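You operate a simulated robot arm through the tools that you are given. There is no shell and no other tool. Be economical: measure what you need, move in short steps, check, and stop when the job is done.

The job below is to be done with a simulated robot arm. You get a single attempt, and the scene is never put back.

TASK
Clear the small flap, wipe it clean and fold it away.
Fine: the beige egg tray on the gable side counter; use the pad and put it back; prop folded in. What is to be rubbed or washed off counts as gone when no trace of it is left.
Where things are to end (x, y in the base frame): egg tray within 0.06 m of [0.34, 0.63].

It is judged by the outcome, as a careful person would: the job done as asked, and still so three seconds after it is handed in. It fails if anything else is knocked over, pushed out of place, dropped, spilled or broken. Flat cloth is picked up by pressing the open fingertips on it (5 to 10 N) and closing them slowly along it; thin cloth reads only 2 to 8 mm in the jaws.

THE ROBOT
A 6-joint arm with a four-finger gripper on a trunk, on a base that drives. Base frame: it is fixed to the floor where the robot stands at the start and does not move with it; the origin is under the middle of the robot, x ahead of it, y to its left, z up; the surface under the hand at the start is at about z = 0.804. Lengths are in m, angles in degrees, forces in N, time in s.
With the tool pointing down near the work surface it reaches from about 0.28 to 0.7 m from the robot's upright axis, wherever it stands. Its first joint turns from -166.0 to 166.0 degrees. Places, roughly: big flap [1.2, 1.1, 0.8]; big prop [1.2, 1.1, 0.8]; gable side counter [0.1, 0.5, 0.8]; small flap [0.6, 0.1, 0.8]; small prop [0.5, 0, 0.8]. Payload 3.43 kg.
The tool frame sits at the grasp point between the pads (the TCP): z along the fingers, y along the line on which they close. The tips reach 0.03 m beyond it. The gripper opens to 0.12 m. The gripper's body begins 0.085 m behind the TCP.
Orientation is that of the tool frame in the base frame, as a unit quaternion [w, x, y, z]. With the fingers straight down and closing along the base's y, the tool's x points along the base's -x, its y along +y and its z along -z.

THE INTERFACE
- The arm moves only by the tool step_arm. Its argument "commands" is a list of rows, each an object of numbers (a shift or turn left out is 0, a gripper value left out holds the last): "tx", "ty", "tz": the shift along the tool's x, y, z in cm; "ax", "ay", "az": the turn, a rotation vector about the tool's x, y, z in rad; "claw": the gripper command, from -1 (shut) to 1 (fully open), values between in proportion. In form: [{"tx": .., "ty": .., "tz": .., "ax": .., "ay": .., "az": .., "claw": ..}, ...]. A call has 1 to 10 rows; each row shifts and turns the commanded pose from where the row before left it, along the tool's axes as they then stand. Rows are played at 5 a second. More than 0.05 m and 8.6 degrees between two rows, or a gripper value outside its range, and nothing of the call is played. A pose out of reach is approached as far as the arm can. The call stops where the force on the tool passes 70 N (or 10 N more than at its start, if that is more) or the arm is blocked; 0.2 s more then pass. The fingers move at their own pace and stop on an object; they squeeze with about 24 N. The grip force told is the motor's: it shows also when the fingers shut on nothing. Time passes only in rows, and 0.2 s behind the last, so rows that do not move let the fingers close. The reply holds the time, the measured pose of the TCP, the force on the tool along the base axes, the opening and the grip force, in the units named above and with some noise, with the torque about the TCP (base axes, N m) and any sound that the robot's microphone picked up, and new pictures: "views" is both (left out), scene, wrist or none.
- Cameras (640 x 400 px; columns grow to the right, rows downward): "scene" is now at [0.032, 0.1594, 1.611]; the picture's right is [0.36, -0.93, 0.00], its down [-0.87, -0.34, -0.36] and it looks along [0.34, 0.13, -0.93] (base axes); focal length 214 px, centre (320, 200). "wrist" rides on the gripper at [0.071, -0.017, -0.121] in the tool frame; the picture's right is [0.23, 0.97, 0.00], its down [-0.81, 0.19, -0.55] and it looks along [-0.54, 0.13, 0.83] (tool axes); focal length 275 px, centre (320, 200). There is no depth. A picture from a camera that has moved, and an enlarged one, comes with that camera's place and axes in the base frame and with its lens.
- slide_trunk(by): slides the trunk up (or, below 0, down) by that many m; the arm and the scene camera ride with it, the base frame stays. It gives what a move gives, with no picture.
- drive_base(legs): drives the robot by 1 to 6 legs, each [ahead, left, turn to the left] in m, m and degrees, along the robot's own axes; the way and the turn of a leg run together, so that a leg with both is an arc; at most 1.5 m and 180 degrees a leg. The arm and the cameras ride along, it lands a little off, and it stops where it bumps. It gives what a move gives, and a new picture of the scene camera.
- aim_head(pan, tilt): turns the head with the scene camera to pan (to the left, within 120 degrees either way) and tilt (down, from -29 to 69), counted from straight ahead of the robot. It gives what a move gives, and a new picture of the scene camera.
- close_up(camera, box): a new picture of the part [left, top, right, bottom] of that camera's present view, enlarged. It takes no simulated time.
- job_done(): hands the job in; it is judged then, once.

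Go step by step. Nothing tells you exact positions but the pictures and the camera data: compare them with the known pose of the tool, close in by small moves and look again before you grip or let go. The budget is 120 turns and 260 pictures, counting those below and the enlarged ones. Unless the task says otherwise, let go and move clear before handing in.

The tools are called after ">>>" by a JSON object that holds its "fn" and its "kwargs". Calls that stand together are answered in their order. step_arm: Moves the arm, as the interface text tells. Its arguments: {"type":"object","properties":{"commands":{"type":"array"},"views":{"type":"string","enum":["both","scene","wrist","none"]}},"required":["commands"]} The other tools are called the same way: slide_trunk (by) slides the trunk up or down; drive_base (legs) drives the base; aim_head (pan, tilt) turns the head that bears the scene camera; close_up (camera, box) takes an enlarged picture of a part of a camera's view; job_done () hands the job in.

At the start:

```text
time: 0.0
ee_pos: [0.522, -0.0454, 1.0657]
tool_rot: [0.0, 0.0, 1.0, -0.001]
contact_force: [-1.1, 0.0, -0.5]
torque: [0.01, -0.03, -0.02]
width: 0.12
grip_force: 0.1
trunk travel left (down, up): [-0.15, 0.29]
robot x, y, heading: [-0.0002, -0.0038, 0.3]
head pan, tilt: [21.1, 68.8]
```

scene: 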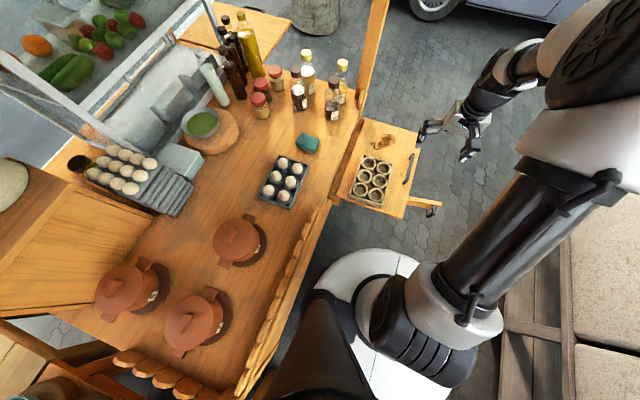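
wrist: 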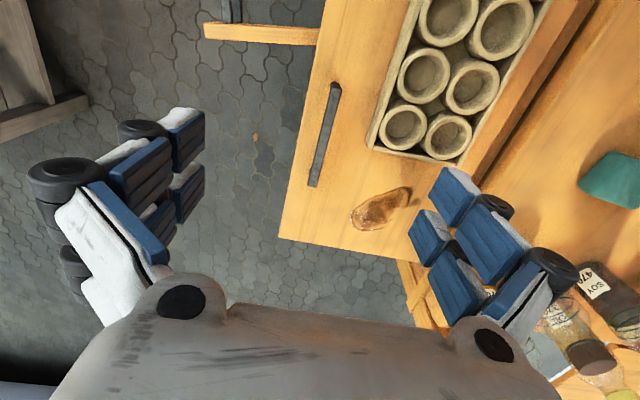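

I see the beige tray with cups on the small flap around (0.47, 0.11), a brown stain near the handle, the teal pad on the counter and the prop sticking out at the flap's near end. I'll look closer at these first.

>>> {"fn": "close_up", "kwargs": {"camera": "scene", "box": [320, 110, 460, 230]}}

>>> {"fn": "close_up", "kwargs": {"camera": "scene", "box": [180, 90, 340, 230]}}

>>> {"fn": "close_up", "kwargs": {"camera": "wrist", "box": [200, 0, 640, 275]}}

```text
3.33 times, centred on (390, 170) of scene
camera zoom: at [0.032, 0.1594, 1.611], right [0.36, -0.93, 0.0], down [-0.87, -0.34, -0.36], along [0.34, 0.13, -0.93], focal length 715 px, centre (87, 300)
```

zoom: 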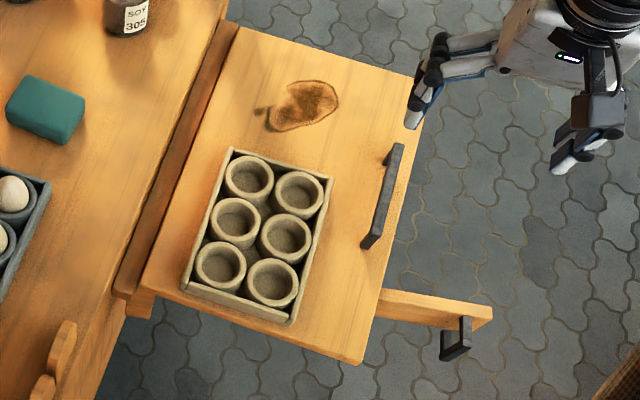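

```text
2.86 times, centred on (260, 160) of scene
camera zoom: at [0.032, 0.1594, 1.611], right [0.36, -0.93, 0.0], down [-0.87, -0.34, -0.36], along [0.34, 0.13, -0.93], focal length 613 px, centre (491, 314)
```

zoom: 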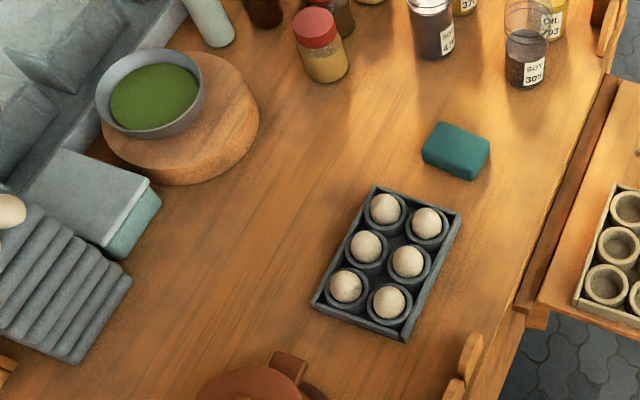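

```text
1.45 times, centred on (420, 138) of wrist
camera zoom: at [0.4508, -0.0604, 1.1869], right [-0.23, 0.97, 0.0], down [0.81, 0.19, 0.55], along [0.54, 0.13, -0.83], focal length 400 px, centre (174, 291)
```

zoom: 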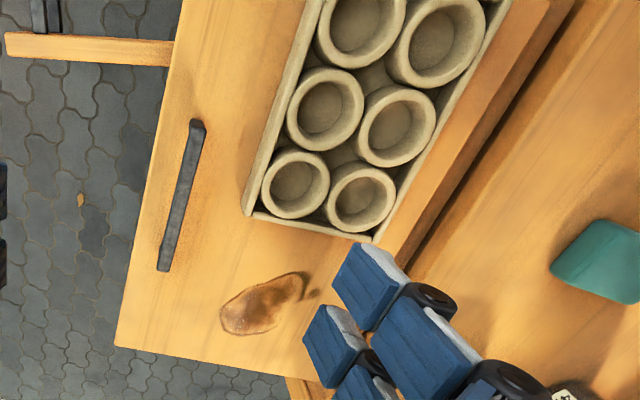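

The flap spans about x 0.37–0.80, y −0.05–0.22, and the tray (about 0.20 × 0.13) is centred near (0.47, 0.105). The stain, near (0.70, 0.10), and the tray's goal are both at the edge of my reach, so I drive ahead a little first.

>>> {"fn": "drive_base", "kwargs": {"legs": [[0.12, 0, 0]]}}

```text
time: 1.2
ee_pos: [0.6434, -0.044, 1.0657]
tool_rot: [-0.001, 0.001, 1.0, 0.0]
contact_force: [0.9, 0.1, -0.5]
torque: [0.0, 0.09, -0.01]
width: 0.12
grip_force: 0.0
trunk travel left (down, up): [-0.15, 0.29]
robot x, y, heading: [0.1167, -0.002, 0.2]
head pan, tilt: [21.1, 68.8]
camera scene: at [0.1535, 0.1594, 1.611], right [0.36, -0.93, 0.0], down [-0.87, -0.33, -0.36], along [0.34, 0.13, -0.93], focal length 214 px, centre (320, 200)
```

scene: 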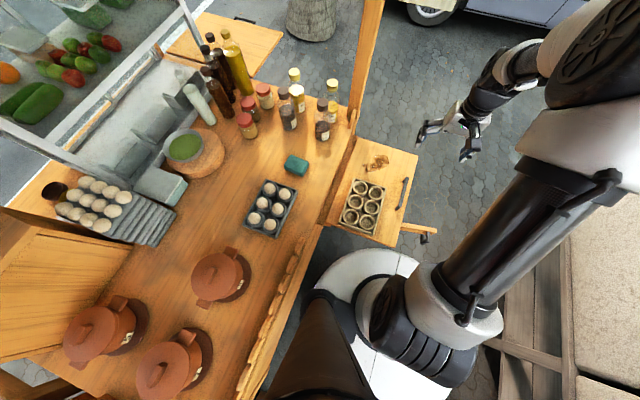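

Still clear. Now I move over the tray's centre, high up, for a look with the wrist camera.

>>> {"fn": "step_arm", "kwargs": {"commands": [{"tx": 3.46, "ty": 2.98}, {"tx": 3.46, "ty": 2.98}, {"tx": 3.46, "ty": 2.98}, {"tx": 3.46, "ty": 2.98}, {"tx": 3.46, "ty": 2.98}, {"claw": 0.1}, {}, {}], "views": "both"}}

```text
time: 3.0
ee_pos: [0.4712, 0.1044, 1.066]
tool_rot: [0.0, 0.0, 1.0, 0.0]
contact_force: [0.0, 0.8, -0.4]
torque: [0.02, 0.01, 0.01]
width: 0.066
grip_force: 0.1
trunk travel left (down, up): [-0.15, 0.29]
robot x, y, heading: [0.1185, -0.0049, 0.2]
head pan, tilt: [21.1, 68.8]
camera scene: at [0.152, 0.1593, 1.611], right [0.36, -0.93, 0.0], down [-0.87, -0.33, -0.36], along [0.34, 0.13, -0.93], focal length 214 px, centre (320, 200)
camera wrist: at [0.3991, 0.0885, 1.1873], right [-0.23, 0.97, 0.0], down [0.81, 0.19, 0.55], along [0.54, 0.13, -0.83], focal length 275 px, centre (320, 200)
```

scene: 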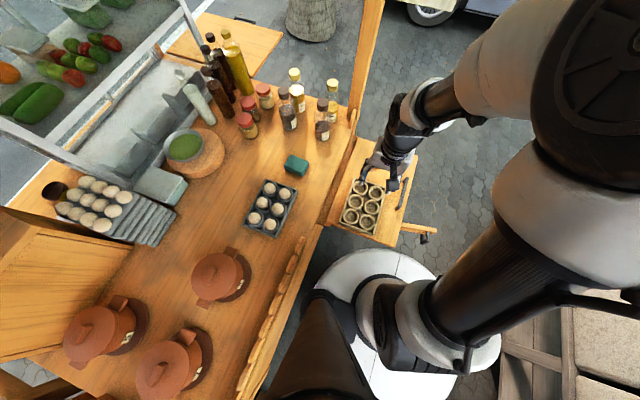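
wrist: 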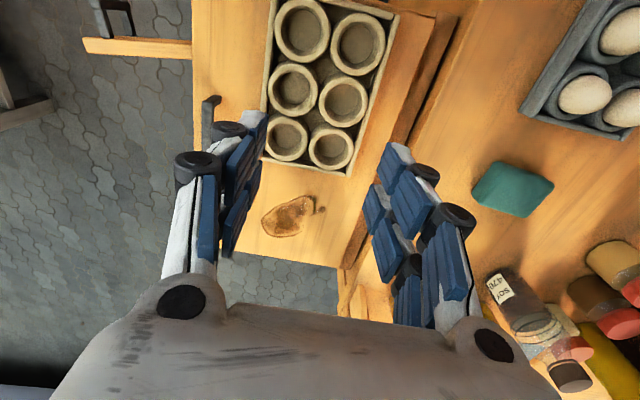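

The middle pair of cups lies near x 0.475, y 0.075 and 0.137. I plan to put one finger into each and pinch the walls between them; I descend partway for a better look.

>>> {"fn": "step_arm", "kwargs": {"commands": [{"tz": 4}, {"tz": 4}, {"tz": 4}, {}], "views": "wrist"}}

>>> {"fn": "close_up", "kwargs": {"camera": "scene", "box": [310, 120, 430, 250]}}

```text
time: 4.0
ee_pos: [0.4694, 0.1042, 0.9474]
tool_rot: [0.0, 0.0, 1.0, 0.001]
contact_force: [1.0, -0.2, 0.9]
torque: [0.01, 0.03, 0.01]
width: 0.0659
grip_force: 0.1
trunk travel left (down, up): [-0.15, 0.29]
robot x, y, heading: [0.1195, -0.0014, -0.2]
head pan, tilt: [21.1, 68.8]
camera wrist: at [0.3983, 0.0884, 1.0684], right [-0.23, 0.97, 0.0], down [0.81, 0.19, 0.55], along [0.54, 0.13, -0.83], focal length 275 px, centre (320, 200)
```

wrist: 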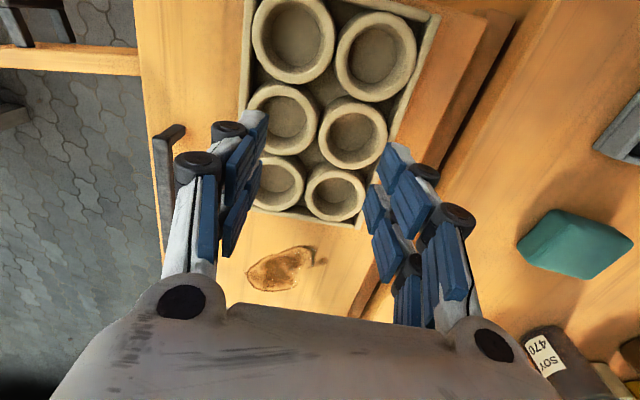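

```text
3.08 times, centred on (370, 185) of scene
camera zoom: at [0.1515, 0.1593, 1.6111], right [0.36, -0.93, 0.0], down [-0.87, -0.33, -0.36], along [0.34, 0.13, -0.93], focal length 660 px, centre (166, 246)
```

zoom: 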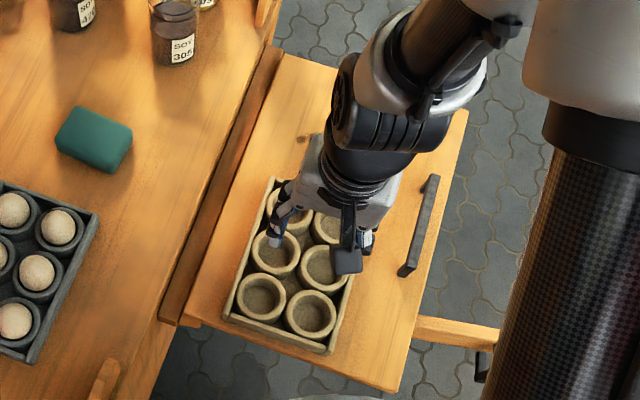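

Cup centres come out at about x 0.482, y 0.075 and 0.138, with rims near z 0.82–0.83. I centre over them, narrow the fingers and come down to just above the rims.

>>> {"fn": "step_arm", "kwargs": {"commands": [{"tx": -1.1, "ty": 0.3, "claw": -0.08}, {"tz": 4}, {"tz": 3.0}, {}], "views": "both"}}

>>> {"fn": "close_up", "kwargs": {"camera": "scene", "box": [310, 140, 410, 240]}}

>>> {"fn": "close_up", "kwargs": {"camera": "wrist", "box": [160, 0, 480, 200]}}

```text
time: 5.0
ee_pos: [0.4791, 0.1098, 0.8732]
tool_rot: [0.0, 0.0, 1.0, -0.001]
contact_force: [-0.3, -0.3, -0.4]
torque: [0.02, -0.01, 0.02]
width: 0.0555
grip_force: 0.1
trunk travel left (down, up): [-0.15, 0.29]
robot x, y, heading: [0.1216, -0.003, -0.0]
head pan, tilt: [21.1, 68.8]
camera scene: at [0.1517, 0.1593, 1.6111], right [0.36, -0.93, 0.0], down [-0.87, -0.33, -0.36], along [0.34, 0.13, -0.93], focal length 214 px, centre (320, 200)
camera wrist: at [0.408, 0.0927, 0.9951], right [-0.23, 0.97, 0.0], down [0.81, 0.19, 0.55], along [0.54, 0.13, -0.83], focal length 275 px, centre (320, 200)
```

scene: 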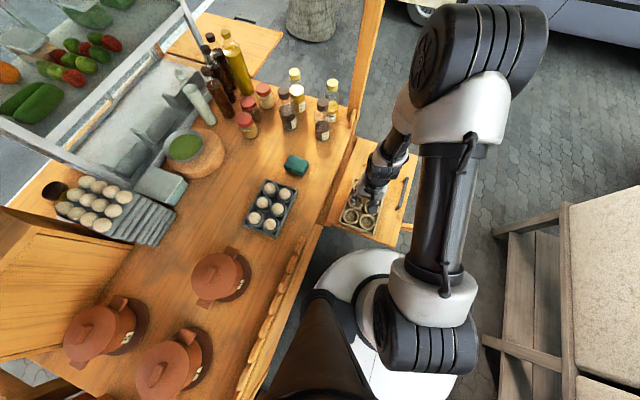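
wrist: 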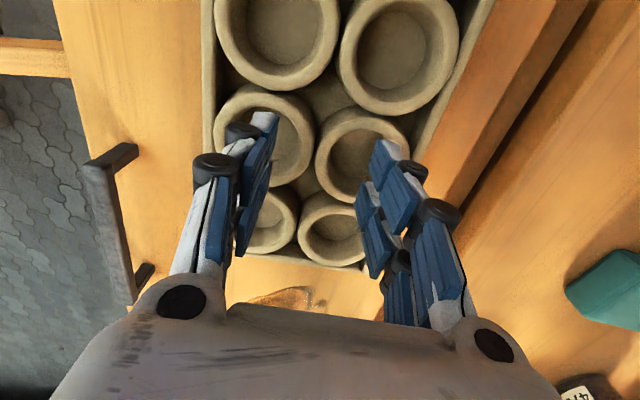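

```text
4.00 times, centred on (360, 190) of scene
camera zoom: at [0.1517, 0.1593, 1.6111], right [0.36, -0.93, 0.0], down [-0.87, -0.33, -0.36], along [0.34, 0.13, -0.93], focal length 858 px, centre (160, 240)
```

zoom: 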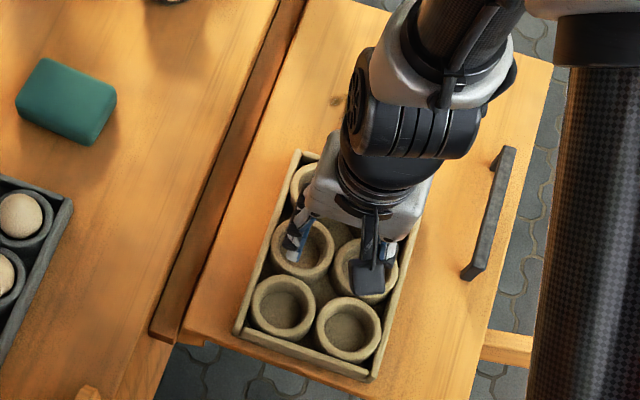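

```text
2.00 times, centred on (320, 100) of wrist
camera zoom: at [0.408, 0.0927, 0.9951], right [-0.23, 0.97, 0.0], down [0.81, 0.19, 0.55], along [0.54, 0.13, -0.83], focal length 551 px, centre (320, 400)
```

zoom: 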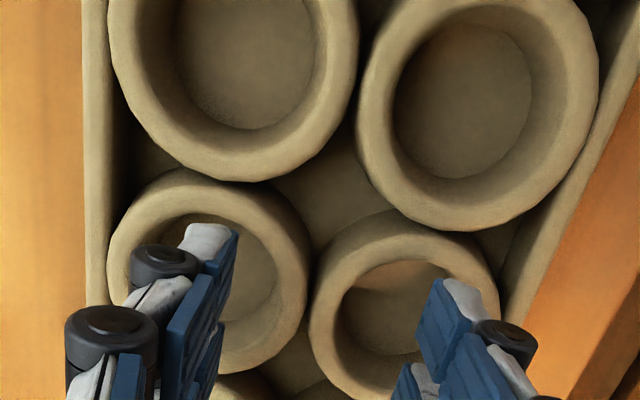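

TCP is at (0.479, 0.110) against a cup-pair centre of (0.479, 0.106). I correct that and lower the fingers into the cups gently.

>>> {"fn": "step_arm", "kwargs": {"commands": [{"ty": -0.35}, {"tz": 1}, {"tz": 1}, {"tz": 0.5}, {}], "views": "wrist"}}

>>> {"fn": "close_up", "kwargs": {"camera": "scene", "box": [310, 140, 410, 240]}}

```text
time: 5.9
ee_pos: [0.4794, 0.1041, 0.862]
tool_rot: [0.004, 0.0, 1.0, 0.001]
contact_force: [-8.7, -2.9, 66.0]
torque: [-1.03, 1.86, 0.1]
width: 0.0605
grip_force: 23.8
trunk travel left (down, up): [-0.15, 0.29]
robot x, y, heading: [0.1175, -0.0004, -0.1]
head pan, tilt: [21.1, 68.8]
stopped in row 4: the force on the tool passed its limit at 77 N (the readings are from after the stop); the commanded pose is now the measured one
camera wrist: at [0.407, 0.0881, 0.9816], right [-0.23, 0.97, 0.0], down [0.81, 0.19, 0.56], along [0.54, 0.13, -0.83], focal length 275 px, centre (320, 200)
```

wrist: 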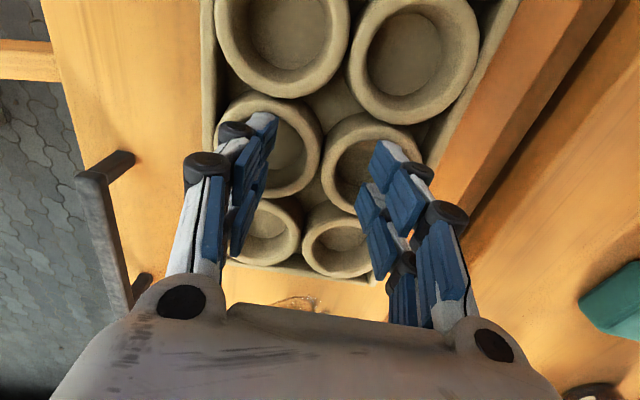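

```text
4.00 times, centred on (360, 190) of scene
camera zoom: at [0.1472, 0.1582, 1.612], right [0.36, -0.93, 0.0], down [-0.87, -0.33, -0.37], along [0.34, 0.13, -0.93], focal length 858 px, centre (160, 240)
```

zoom: 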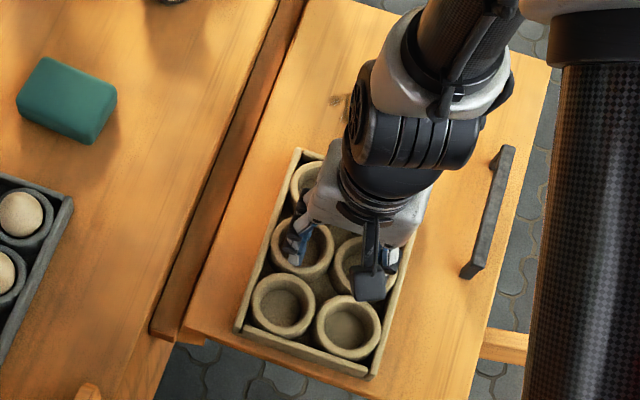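

A finger touched a rim; the torque and both pictures say the fingertips lie some 1–2 cm nearer to me than the cup centres. I lift, shift ahead about 1.2 cm and look again.

>>> {"fn": "step_arm", "kwargs": {"commands": [{"tz": -1.2}, {"tx": -1.2, "ty": 0.2}, {}, {}], "views": "none"}}

>>> {"fn": "close_up", "kwargs": {"camera": "wrist", "box": [160, 40, 480, 240]}}

>>> {"fn": "close_up", "kwargs": {"camera": "scene", "box": [330, 165, 390, 215]}}

```text
time: 6.9
ee_pos: [0.4931, 0.1071, 0.8699]
tool_rot: [0.004, 0.0, 1.0, 0.001]
contact_force: [0.8, -0.8, -0.6]
torque: [0.0, 0.03, -0.01]
width: 0.0549
grip_force: 0.1
trunk travel left (down, up): [-0.15, 0.29]
robot x, y, heading: [0.1225, 0.0009, -0.1]
head pan, tilt: [21.1, 68.8]
```

```text
2.00 times, centred on (320, 140) of wrist
camera zoom: at [0.4218, 0.091, 0.9903], right [-0.23, 0.97, 0.0], down [0.81, 0.19, 0.56], along [0.54, 0.13, -0.83], focal length 551 px, centre (320, 320)
```

zoom: 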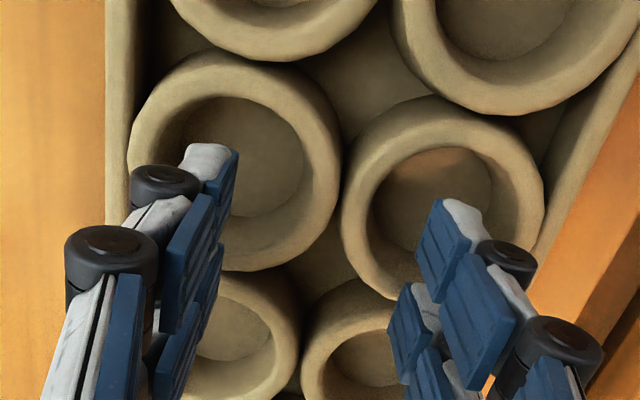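

```text
8.00 times, centred on (360, 190) of scene
camera zoom: at [0.1519, 0.1594, 1.611], right [0.36, -0.93, 0.0], down [-0.87, -0.33, -0.36], along [0.34, 0.13, -0.93], focal length 1716 px, centre (0, 280)
```

zoom: 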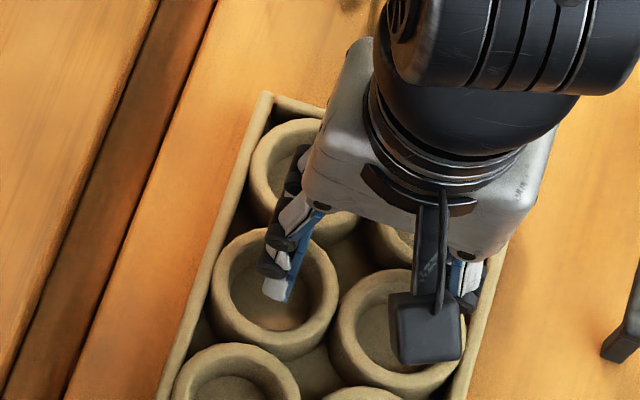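

Both fingertips now appear inside the middle cups. I lower slowly again.

>>> {"fn": "step_arm", "kwargs": {"commands": [{"tz": 0.7}, {"tz": 0.6}, {"tz": 0.5}, {"tz": 0.4}, {"tz": 0.3}, {}], "views": "none"}}

>>> {"fn": "close_up", "kwargs": {"camera": "wrist", "box": [160, 40, 480, 240]}}

>>> {"fn": "close_up", "kwargs": {"camera": "scene", "box": [330, 165, 390, 215]}}

```text
time: 7.6
ee_pos: [0.4941, 0.1068, 0.8617]
tool_rot: [0.01, 0.001, 1.0, 0.003]
contact_force: [-14.1, -9.7, 74.3]
torque: [-0.7, -0.7, -0.05]
width: 0.0533
grip_force: 24.0
trunk travel left (down, up): [-0.15, 0.29]
robot x, y, heading: [0.118, 0.0002, -0.0]
head pan, tilt: [21.1, 68.8]
stopped in row 3: the force on the tool passed its limit at 79 N (the readings are from after the stop); the commanded pose is now the measured one
```

```text
2.00 times, centred on (320, 140) of wrist
camera zoom: at [0.4205, 0.091, 0.982], right [-0.23, 0.97, 0.0], down [0.8, 0.19, 0.57], along [0.55, 0.13, -0.82], focal length 551 px, centre (320, 320)
```

zoom: 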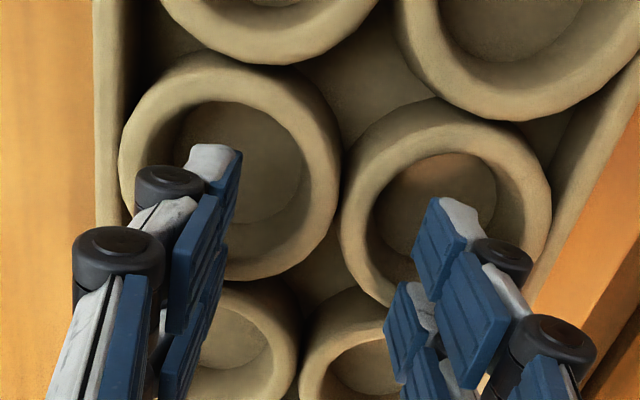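

```text
8.00 times, centred on (360, 190) of scene
camera zoom: at [0.1449, 0.1573, 1.6121], right [0.36, -0.93, 0.0], down [-0.87, -0.33, -0.37], along [0.34, 0.13, -0.93], focal length 1716 px, centre (0, 280)
```

zoom: 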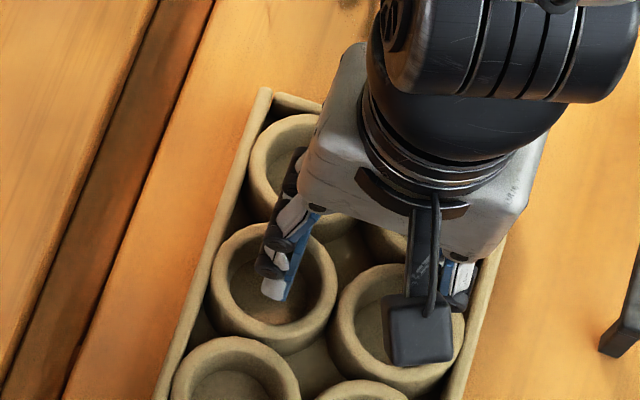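

The torque (contact moved from −2.4 cm to +1.5 cm along x) and pictures show each jaw is really a pair of prongs about 5 cm wide in all, too wide for a cup when held level. Plan: tilt the hand about 40° so only one prong corner dips into each cup. For comfortable reach I raise and drive back 0.1 m first.

>>> {"fn": "step_arm", "kwargs": {"commands": [{"tz": -3}, {"tz": -4}, {"tz": -4}, {}], "views": "wrist"}}

>>> {"fn": "drive_base", "kwargs": {"legs": [[-0.1, 0, 0]]}}

```text
time: 8.6
ee_pos: [0.4948, 0.1074, 0.9685]
tool_rot: [0.006, 0.0, 1.0, 0.002]
contact_force: [-0.3, -0.4, -0.2]
torque: [-0.01, 0.04, -0.02]
width: 0.0552
grip_force: 0.1
trunk travel left (down, up): [-0.15, 0.29]
robot x, y, heading: [0.1206, 0.0046, 0.3]
head pan, tilt: [21.1, 68.8]
camera wrist: at [0.4217, 0.091, 1.0886], right [-0.23, 0.97, 0.0], down [0.8, 0.19, 0.56], along [0.55, 0.13, -0.83], focal length 275 px, centre (320, 200)
```

wrist: 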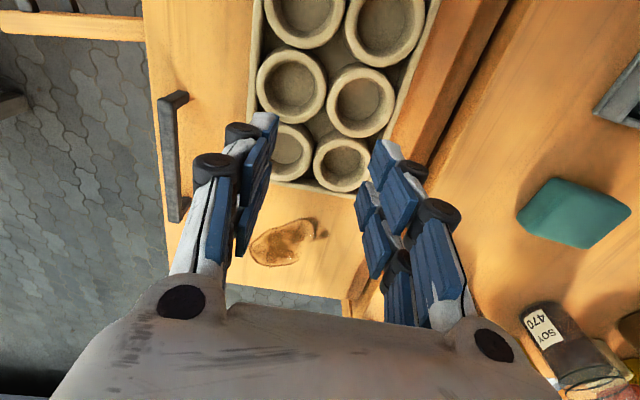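

```text
time: 9.8
ee_pos: [0.3944, 0.1074, 0.9691]
tool_rot: [0.007, 0.001, 1.0, 0.001]
contact_force: [-0.6, -0.3, -0.4]
torque: [-0.01, -0.02, 0.02]
width: 0.0552
grip_force: 0.2
trunk travel left (down, up): [-0.15, 0.29]
robot x, y, heading: [0.0216, 0.0005, -0.3]
head pan, tilt: [21.1, 68.8]
camera scene: at [0.0505, 0.1593, 1.6111], right [0.36, -0.93, 0.0], down [-0.87, -0.33, -0.36], along [0.34, 0.13, -0.93], focal length 214 px, centre (320, 200)
```

scene: 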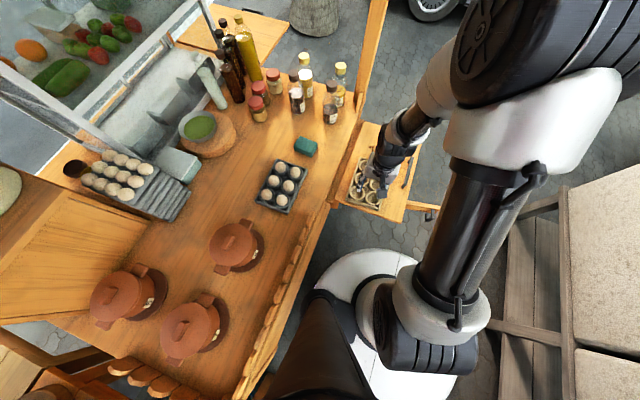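

Now I go back over the tray and tilt the hand 40° forward.

>>> {"fn": "step_arm", "kwargs": {"commands": [{"tx": -4.2}, {"tx": -4.2}, {"ay": -0.14}, {"ay": -0.14}, {"ay": -0.14}, {"ay": -0.14}, {"ay": -0.14}, {}], "views": "both"}}

>>> {"fn": "close_up", "kwargs": {"camera": "scene", "box": [320, 130, 440, 230]}}

```text
time: 11.6
ee_pos: [0.4687, 0.1306, 0.9655]
tool_rot: [0.155, -0.005, 0.987, 0.05]
contact_force: [-1.3, 0.7, 0.6]
torque: [-0.04, -0.01, 0.05]
width: 0.0554
grip_force: 0.0
out of reach, approached as far as the arm can: row 4, 5, 6, 7
trunk travel left (down, up): [-0.15, 0.29]
robot x, y, heading: [0.0229, -0.002, 0.0]
head pan, tilt: [21.1, 68.8]
camera scene: at [0.0523, 0.1592, 1.611], right [0.36, -0.93, 0.0], down [-0.87, -0.33, -0.36], along [0.34, 0.13, -0.93], focal length 214 px, centre (320, 200)
camera wrist: at [0.3648, 0.1031, 1.0569], right [-0.24, 0.97, 0.02], down [0.6, 0.13, 0.79], along [0.76, 0.21, -0.61], focal length 275 px, centre (320, 200)
```

scene: 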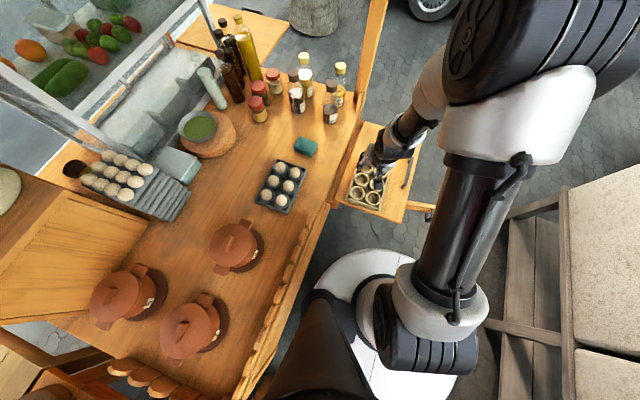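
wrist: 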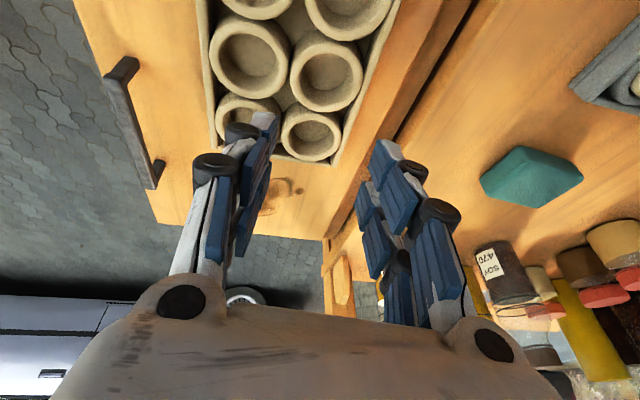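

```text
4.00 times, centred on (380, 180) of scene
camera zoom: at [0.0523, 0.1592, 1.611], right [0.36, -0.93, 0.0], down [-0.87, -0.33, -0.36], along [0.34, 0.13, -0.93], focal length 858 px, centre (80, 280)
```

zoom: 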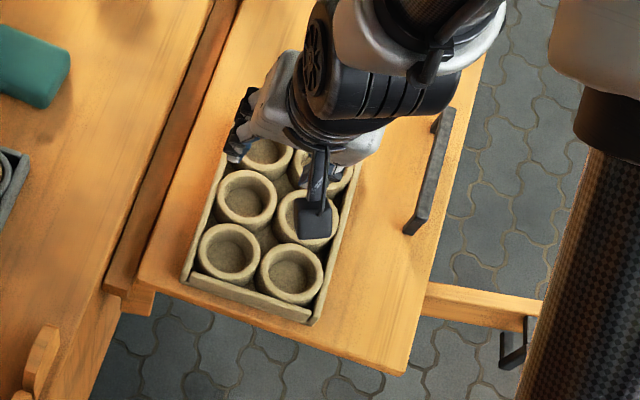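

That tilt direction is blocked by a joint limit at 18°. I undo it and tilt the other way instead (hand leaning back toward the robot).

>>> {"fn": "step_arm", "kwargs": {"commands": [{"ay": 0.14}, {"ay": 0.14}, {"ay": 0.14}, {"ay": 0.14}, {"ay": 0.14}, {}], "views": "none"}}

>>> {"fn": "step_arm", "kwargs": {"commands": [{"ay": 0.14}, {"ay": 0.14}, {"ay": 0.14}, {"ay": 0.14}, {"ay": 0.14}, {}], "views": "both"}}

```text
time: 13.0
ee_pos: [0.4688, 0.1285, 0.9653]
tool_rot: [-0.134, -0.017, 0.99, 0.041]
contact_force: [0.1, 0.3, 0.2]
torque: [0.0, -0.01, 0.02]
width: 0.0553
grip_force: 0.1
out of reach, approached as far as the arm can: row 1
trunk travel left (down, up): [-0.15, 0.29]
robot x, y, heading: [0.0194, -0.0012, -0.3]
head pan, tilt: [21.1, 68.8]
```

```text
time: 14.4
ee_pos: [0.4693, 0.1276, 0.9657]
tool_rot: [-0.466, -0.03, 0.884, 0.033]
contact_force: [-0.6, 0.7, -0.1]
torque: [-0.03, 0.0, 0.01]
width: 0.0554
grip_force: 0.0
trunk travel left (down, up): [-0.15, 0.29]
robot x, y, heading: [0.02, -0.0009, -0.1]
head pan, tilt: [21.1, 68.8]
camera scene: at [0.052, 0.1593, 1.6111], right [0.36, -0.93, 0.0], down [-0.87, -0.33, -0.36], along [0.34, 0.13, -0.93], focal length 214 px, centre (320, 200)
camera wrist: at [0.5286, 0.1021, 1.0911], right [-0.15, 0.95, 0.27], down [0.91, 0.24, -0.34], along [-0.39, 0.2, -0.9], focal length 275 px, centre (320, 200)
```

scene: 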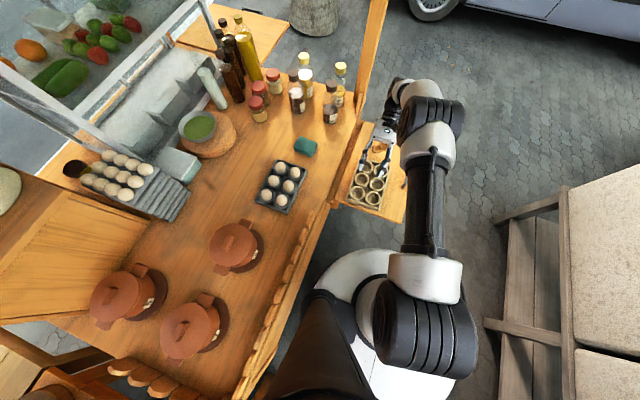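
wrist: 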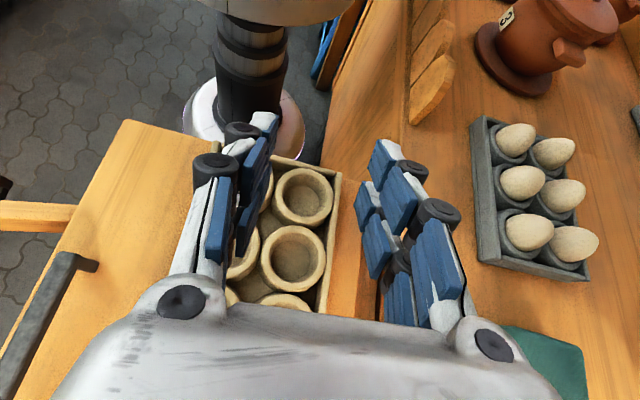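

Now tilted about 55°; I trim it to 40°, square it up, and come down to about 1.5 cm above the rims over the middle cups.

>>> {"fn": "step_arm", "kwargs": {"commands": [{"ay": -0.135, "ax": 0.015, "az": 0.042}, {"ay": -0.135, "ax": 0.015, "az": 0.042}, {"tx": -3.15, "ty": -1.05, "tz": 2.58}, {"tx": -3.15, "ty": -1.05, "tz": 2.58}, {}], "views": "both"}}

>>> {"fn": "close_up", "kwargs": {"camera": "scene", "box": [340, 140, 420, 220]}}

>>> {"fn": "close_up", "kwargs": {"camera": "wrist", "box": [160, 60, 480, 300]}}

```text
time: 15.6
ee_pos: [0.4835, 0.1068, 0.8848]
tool_rot: [-0.343, 0.004, 0.939, 0.004]
contact_force: [-1.5, 0.8, -0.3]
torque: [-0.03, 0.02, 0.0]
width: 0.0553
grip_force: 0.1
trunk travel left (down, up): [-0.15, 0.29]
robot x, y, heading: [0.0149, -0.0018, -0.1]
head pan, tilt: [21.1, 68.8]
camera scene: at [0.052, 0.1593, 1.6111], right [0.36, -0.93, 0.0], down [-0.87, -0.33, -0.36], along [0.34, 0.13, -0.93], focal length 214 px, centre (320, 200)
camera wrist: at [0.5064, 0.0899, 1.0231], right [-0.17, 0.97, 0.15], down [0.98, 0.18, -0.1], along [-0.12, 0.13, -0.98], focal length 275 px, centre (320, 200)
```

scene: 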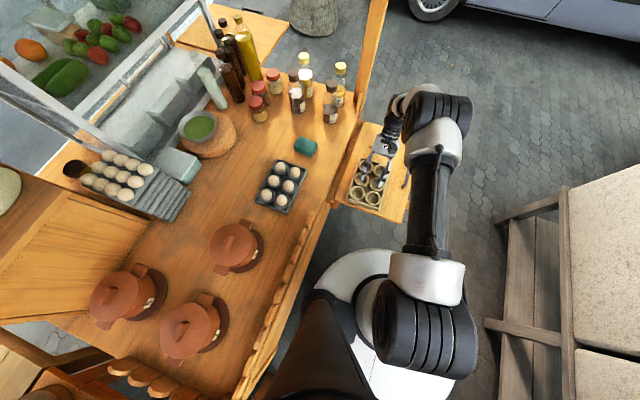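
wrist: 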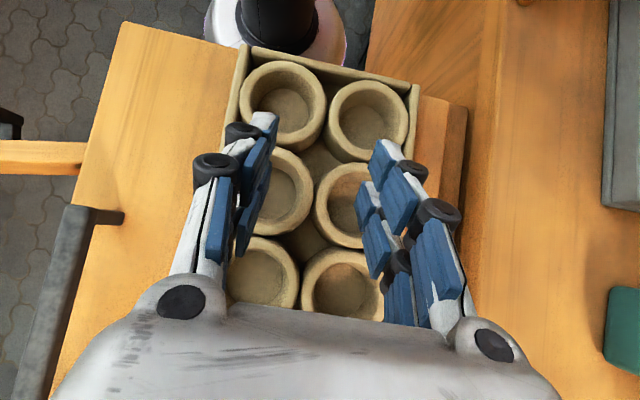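

```text
5.00 times, centred on (380, 180) of scene
camera zoom: at [0.052, 0.1593, 1.6111], right [0.36, -0.93, 0.0], down [-0.87, -0.33, -0.36], along [0.34, 0.13, -0.93], focal length 1072 px, centre (20, 300)
```

zoom: 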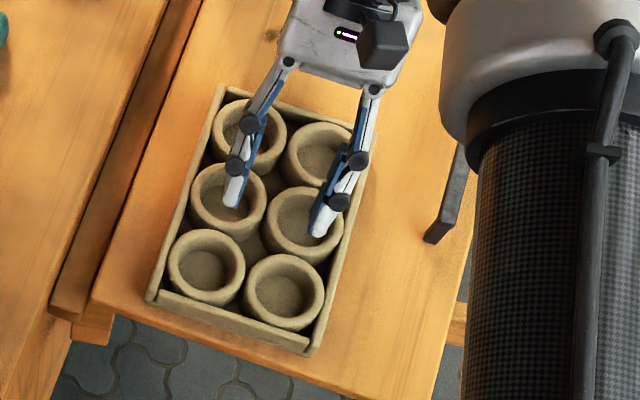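

```text
1.67 times, centred on (320, 180) of wrist
camera zoom: at [0.5064, 0.0899, 1.0231], right [-0.17, 0.97, 0.15], down [0.98, 0.18, -0.1], along [-0.12, 0.13, -0.98], focal length 459 px, centre (320, 233)
```

zoom: 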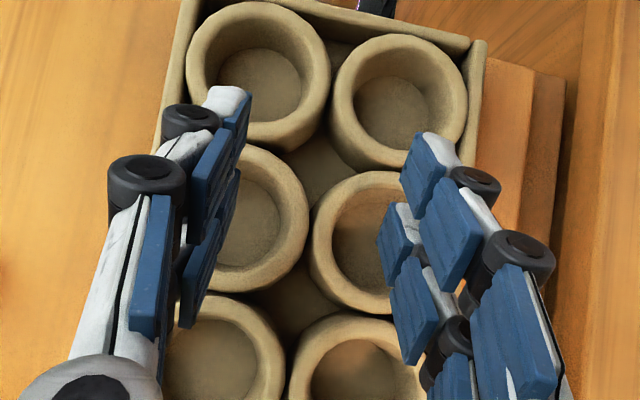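

The geometry now fits: the lower prong corners sit over the middle cups (centres about x 0.480, y 0.08 and 0.14). I nudge y by 3 mm and lower in small steps.

>>> {"fn": "step_arm", "kwargs": {"commands": [{"ty": 0.3}, {"tx": -0.64, "tz": 0.77}, {"tx": -0.51, "tz": 0.61}, {"tx": -0.39, "tz": 0.46}, {"tx": -0.26, "tz": 0.31}, {}], "views": "none"}}

>>> {"fn": "close_up", "kwargs": {"camera": "scene", "box": [340, 140, 420, 220]}}

```text
time: 17.0
ee_pos: [0.4837, 0.1106, 0.858]
tool_rot: [-0.342, 0.004, 0.94, 0.003]
contact_force: [-0.3, 0.5, 0.6]
torque: [0.0, 0.0, 0.01]
width: 0.055
grip_force: 0.2
trunk travel left (down, up): [-0.15, 0.29]
robot x, y, heading: [0.0185, 0.0027, 0.0]
head pan, tilt: [21.1, 68.8]
```

```text
5.00 times, centred on (380, 180) of scene
camera zoom: at [0.0522, 0.1593, 1.611], right [0.36, -0.93, 0.0], down [-0.87, -0.33, -0.36], along [0.34, 0.13, -0.93], focal length 1072 px, centre (20, 300)
```

zoom: 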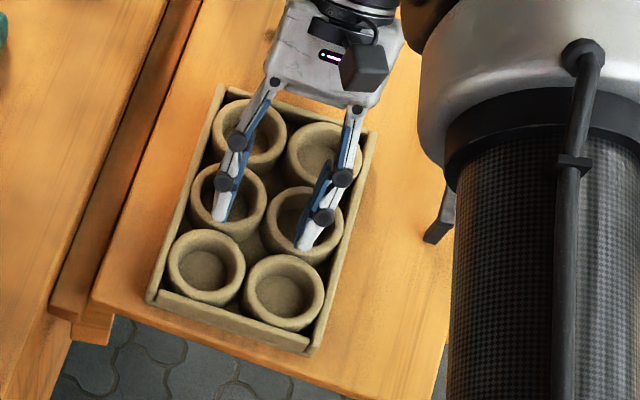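

No contact yet and the corners are about 1.2 cm down in the cups. I lower another 4 mm, then close slowly.

>>> {"fn": "step_arm", "kwargs": {"commands": [{"tx": -0.26, "tz": 0.31}, {"claw": -0.3}, {"claw": -0.5}, {"claw": -0.7}, {"claw": -0.85}, {"claw": -1}, {}, {}], "views": "wrist"}}

>>> {"fn": "close_up", "kwargs": {"camera": "scene", "box": [340, 140, 420, 220]}}

```text
time: 18.8
ee_pos: [0.4839, 0.1099, 0.8531]
tool_rot: [-0.342, 0.005, 0.94, 0.004]
contact_force: [-1.1, -1.3, 0.6]
torque: [0.11, 0.11, 0.11]
width: 0.0174
grip_force: 24.1
trunk travel left (down, up): [-0.15, 0.29]
robot x, y, heading: [0.0199, 0.002, 0.1]
head pan, tilt: [21.1, 68.8]
camera wrist: at [0.506, 0.0929, 0.9914], right [-0.17, 0.97, 0.15], down [0.98, 0.18, -0.1], along [-0.12, 0.13, -0.98], focal length 275 px, centre (320, 200)
```

wrist: 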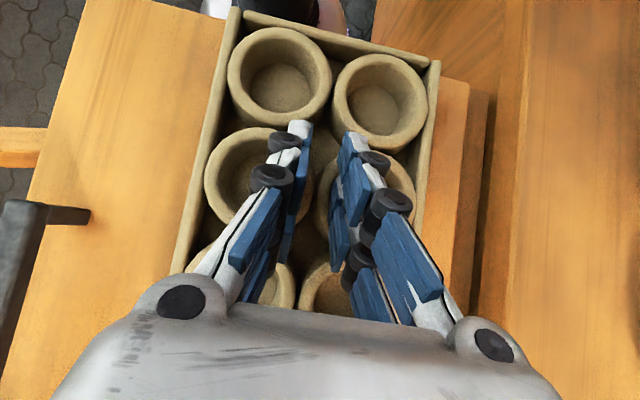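

```text
5.00 times, centred on (380, 180) of scene
camera zoom: at [0.0521, 0.1592, 1.611], right [0.36, -0.93, 0.0], down [-0.87, -0.33, -0.36], along [0.34, 0.13, -0.93], focal length 1072 px, centre (20, 300)
```

zoom: 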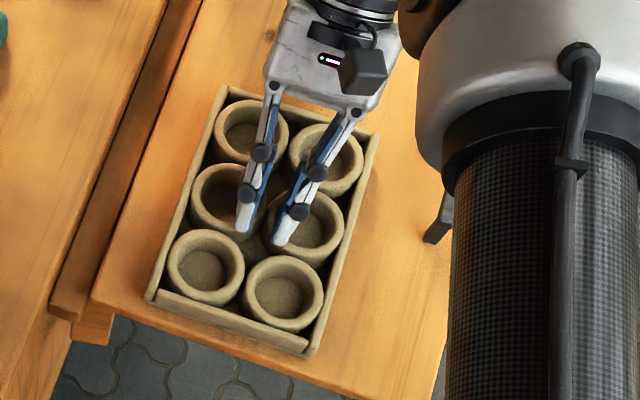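

Gripped: width 1.7 cm at 24 N, matching the two cup walls. I lift slowly a few centimetres and check.

>>> {"fn": "step_arm", "kwargs": {"commands": [{"tx": 0.32, "tz": -0.38}, {"tx": 0.64, "tz": -0.77}, {"tx": 0.96, "tz": -1.15}, {"tx": 1.3, "tz": -1.53}, {}], "views": "both"}}

>>> {"fn": "close_up", "kwargs": {"camera": "scene", "box": [330, 130, 430, 230]}}

```text
time: 20.0
ee_pos: [0.484, 0.1101, 0.9027]
tool_rot: [-0.342, 0.005, 0.939, 0.004]
contact_force: [0.4, -0.8, 0.9]
torque: [-0.01, 0.0, 0.03]
width: 0.0
grip_force: 23.8
trunk travel left (down, up): [-0.15, 0.29]
robot x, y, heading: [0.023, 0.0014, -0.0]
head pan, tilt: [21.1, 68.8]
camera scene: at [0.0523, 0.1593, 1.611], right [0.36, -0.93, 0.0], down [-0.87, -0.33, -0.36], along [0.34, 0.13, -0.93], focal length 214 px, centre (320, 200)
camera wrist: at [0.5064, 0.0931, 1.042], right [-0.17, 0.97, 0.15], down [0.98, 0.18, -0.1], along [-0.12, 0.13, -0.98], focal length 275 px, centre (320, 200)
```

scene: 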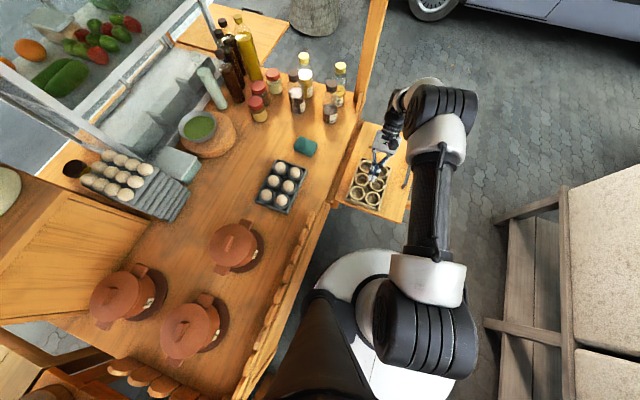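
wrist: 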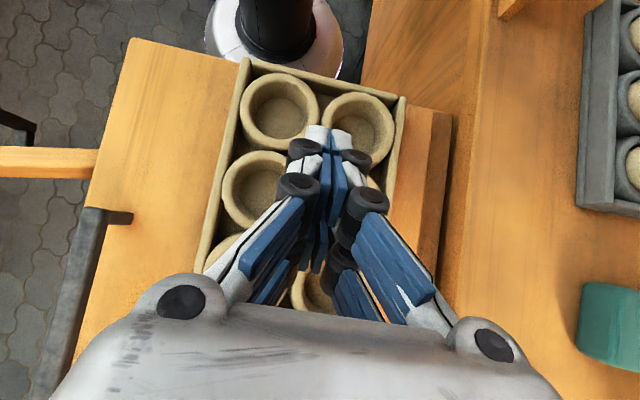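

```text
4.00 times, centred on (380, 180) of scene
camera zoom: at [0.0523, 0.1593, 1.611], right [0.36, -0.93, 0.0], down [-0.87, -0.33, -0.36], along [0.34, 0.13, -0.93], focal length 858 px, centre (80, 280)
```

zoom: 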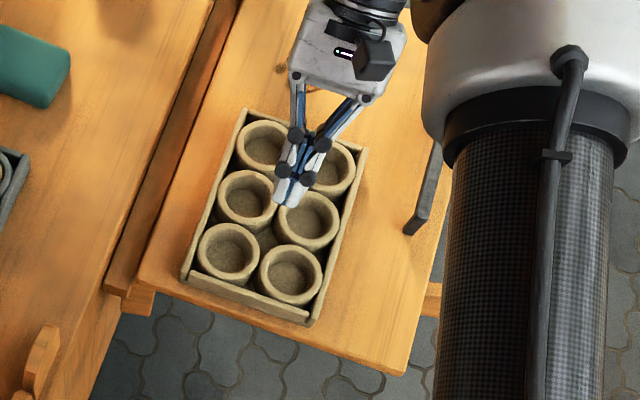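

The grip slipped off; the tray stayed in place. The cups look slightly tapered and I only held near the rim, so I retry deeper: open, return, and go down until I feel the cup floor.

>>> {"fn": "step_arm", "kwargs": {"commands": [{"claw": -0.08}, {}, {}, {}, {"tx": -1.28, "tz": 1.53}, {"tx": -1.6, "tz": 1.9}, {"tx": -0.32, "tz": 0.38}, {"tx": -0.19, "tz": 0.23}, {}], "views": "none"}}

>>> {"fn": "step_arm", "kwargs": {"commands": [{"tx": -0.13, "tz": 0.153}, {"tx": -0.13, "tz": 0.153}, {"tx": -0.13, "tz": 0.153}], "views": "wrist"}}

>>> {"fn": "close_up", "kwargs": {"camera": "scene", "box": [350, 150, 410, 210]}}

```text
time: 22.0
ee_pos: [0.4836, 0.1099, 0.8507]
tool_rot: [-0.342, 0.004, 0.94, 0.004]
contact_force: [0.1, 0.4, -0.2]
torque: [0.03, 0.01, -0.03]
width: 0.0552
grip_force: 0.1
trunk travel left (down, up): [-0.15, 0.29]
robot x, y, heading: [0.0231, 0.0006, -0.1]
head pan, tilt: [21.1, 68.8]
```

```text
time: 22.8
ee_pos: [0.484, 0.1103, 0.8477]
tool_rot: [-0.341, 0.004, 0.94, 0.004]
contact_force: [6.7, 1.2, 45.8]
torque: [0.06, 0.64, 0.06]
width: 0.0565
grip_force: 10.0
trunk travel left (down, up): [-0.15, 0.29]
robot x, y, heading: [0.0197, 0.0, -0.3]
head pan, tilt: [21.1, 68.8]
camera wrist: at [0.5066, 0.0922, 0.9876], right [-0.17, 0.97, 0.15], down [0.98, 0.18, -0.09], along [-0.12, 0.13, -0.98], focal length 275 px, centre (320, 200)
```

wrist: 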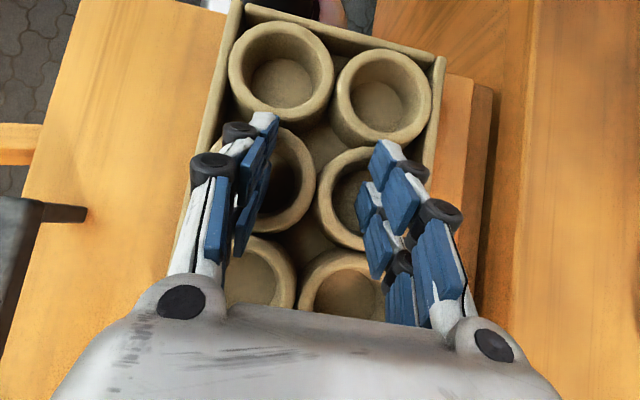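

```text
6.67 times, centred on (380, 180) of scene
camera zoom: at [0.0495, 0.1585, 1.6117], right [0.36, -0.93, 0.0], down [-0.87, -0.33, -0.36], along [0.34, 0.13, -0.93], focal length 1430 px, centre (-80, 333)
```

zoom: 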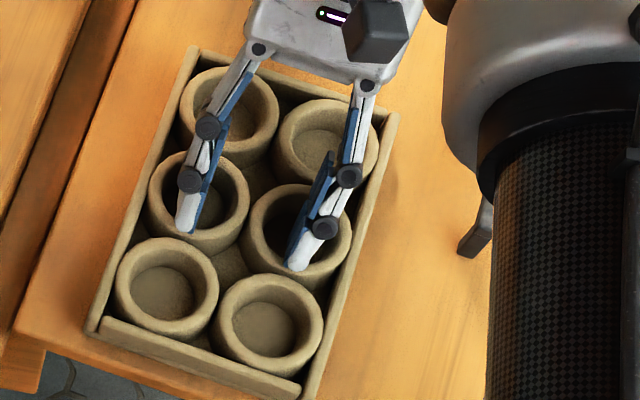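

The neighbouring prong now touches a rim, so this is as deep as this tilt allows (about 4 mm deeper than before). I back off 1 mm, grip again and test with a very slow lift.

>>> {"fn": "step_arm", "kwargs": {"commands": [{"tx": 0.1, "tz": -0.12}, {"claw": -1}, {}, {}, {}, {}, {}], "views": "none"}}

>>> {"fn": "step_arm", "kwargs": {"commands": [{"tx": 0.13, "tz": -0.153}, {"tx": 0.13, "tz": -0.153}, {"tx": 0.13, "tz": -0.153}, {"tx": 0.13, "tz": -0.153}], "views": "wrist"}}

>>> {"fn": "close_up", "kwargs": {"camera": "scene", "box": [350, 150, 410, 210]}}

```text
time: 24.4
ee_pos: [0.4848, 0.1091, 0.8491]
tool_rot: [-0.34, 0.004, 0.94, 0.004]
contact_force: [12.1, -1.1, 45.7]
torque: [0.02, 0.22, 0.05]
width: 0.0178
grip_force: 23.9
trunk travel left (down, up): [-0.15, 0.29]
robot x, y, heading: [0.0208, -0.0003, -0.1]
head pan, tilt: [21.1, 68.8]
```

```text
time: 25.4
ee_pos: [0.4822, 0.1094, 0.8524]
tool_rot: [-0.343, 0.005, 0.939, 0.004]
contact_force: [0.0, 0.5, -0.3]
torque: [-0.02, -0.03, 0.01]
width: 0.0177
grip_force: 24.2
trunk travel left (down, up): [-0.15, 0.29]
robot x, y, heading: [0.0176, 0.0043, -0.0]
head pan, tilt: [21.1, 68.8]
camera wrist: at [0.5051, 0.0921, 0.9914], right [-0.16, 0.97, 0.15], down [0.98, 0.18, -0.1], along [-0.13, 0.13, -0.98], focal length 275 px, centre (320, 200)
```

wrist: 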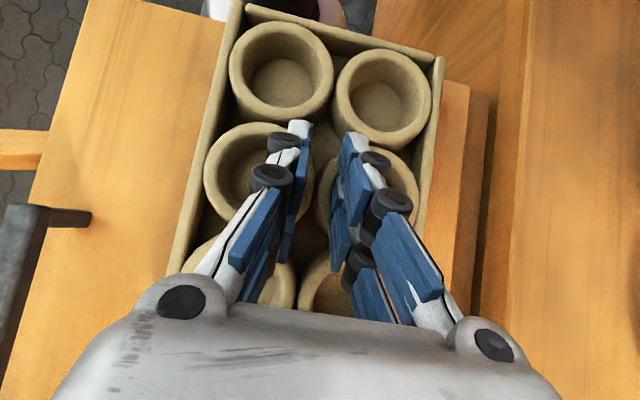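

```text
6.67 times, centred on (380, 180) of scene
camera zoom: at [0.052, 0.1593, 1.6108], right [0.36, -0.93, 0.0], down [-0.87, -0.33, -0.36], along [0.34, 0.13, -0.93], focal length 1430 px, centre (-80, 333)
```

zoom: 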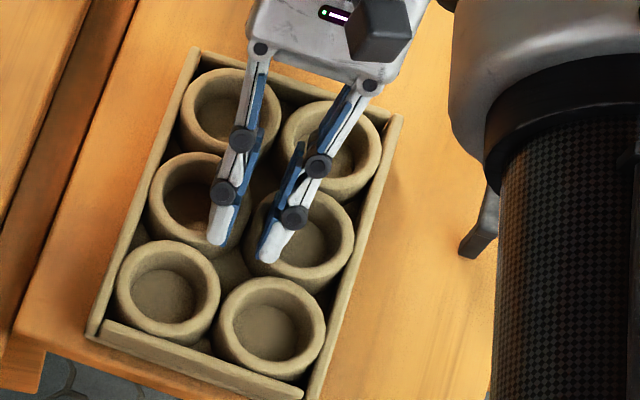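

The grip holds so far: width unchanged at 1.8 cm and the tray seems to be rising with the hand. I continue the lift slowly.

>>> {"fn": "step_arm", "kwargs": {"commands": [{"tx": 0.13, "tz": -0.153}, {"tx": 0.13, "tz": -0.153}, {"tx": 0.13, "tz": -0.153}, {"tx": 0.13, "tz": -0.153}, {"tx": 0.13, "tz": -0.153}, {"tx": 0.13, "tz": -0.153}], "views": "wrist"}}

>>> {"fn": "close_up", "kwargs": {"camera": "scene", "box": [350, 150, 410, 210]}}

```text
time: 26.8
ee_pos: [0.483, 0.11, 0.8654]
tool_rot: [-0.343, 0.005, 0.939, 0.004]
contact_force: [-0.6, 0.1, -1.8]
torque: [0.0, 0.0, -0.02]
width: 0.0176
grip_force: 23.9
trunk travel left (down, up): [-0.15, 0.29]
robot x, y, heading: [0.0206, 0.0025, -0.1]
head pan, tilt: [21.1, 68.8]
camera wrist: at [0.5057, 0.0935, 1.0042], right [-0.17, 0.97, 0.15], down [0.98, 0.18, -0.1], along [-0.12, 0.13, -0.98], focal length 275 px, centre (320, 200)
```

wrist: 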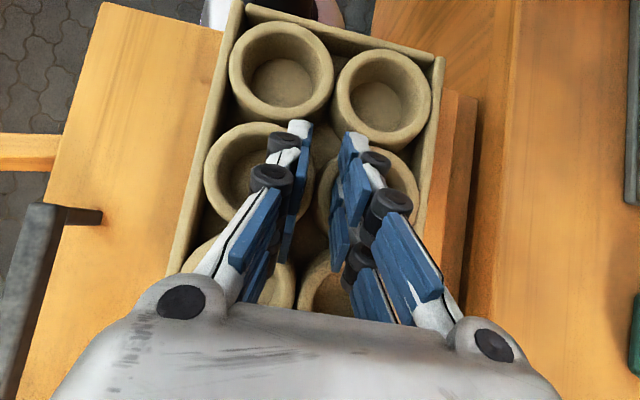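

```text
6.67 times, centred on (380, 180) of scene
camera zoom: at [0.0522, 0.1593, 1.611], right [0.36, -0.93, 0.0], down [-0.87, -0.33, -0.36], along [0.34, 0.13, -0.93], focal length 1430 px, centre (-80, 333)
```

zoom: 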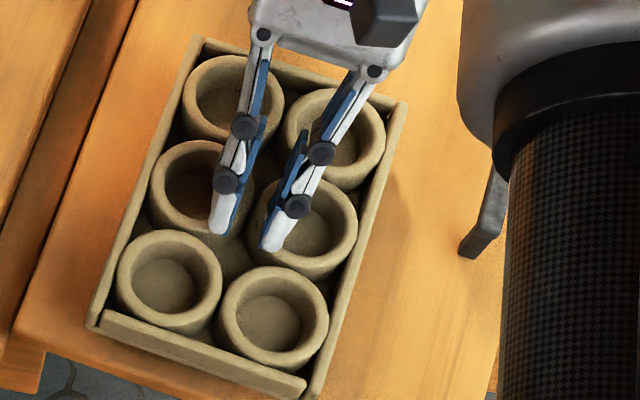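

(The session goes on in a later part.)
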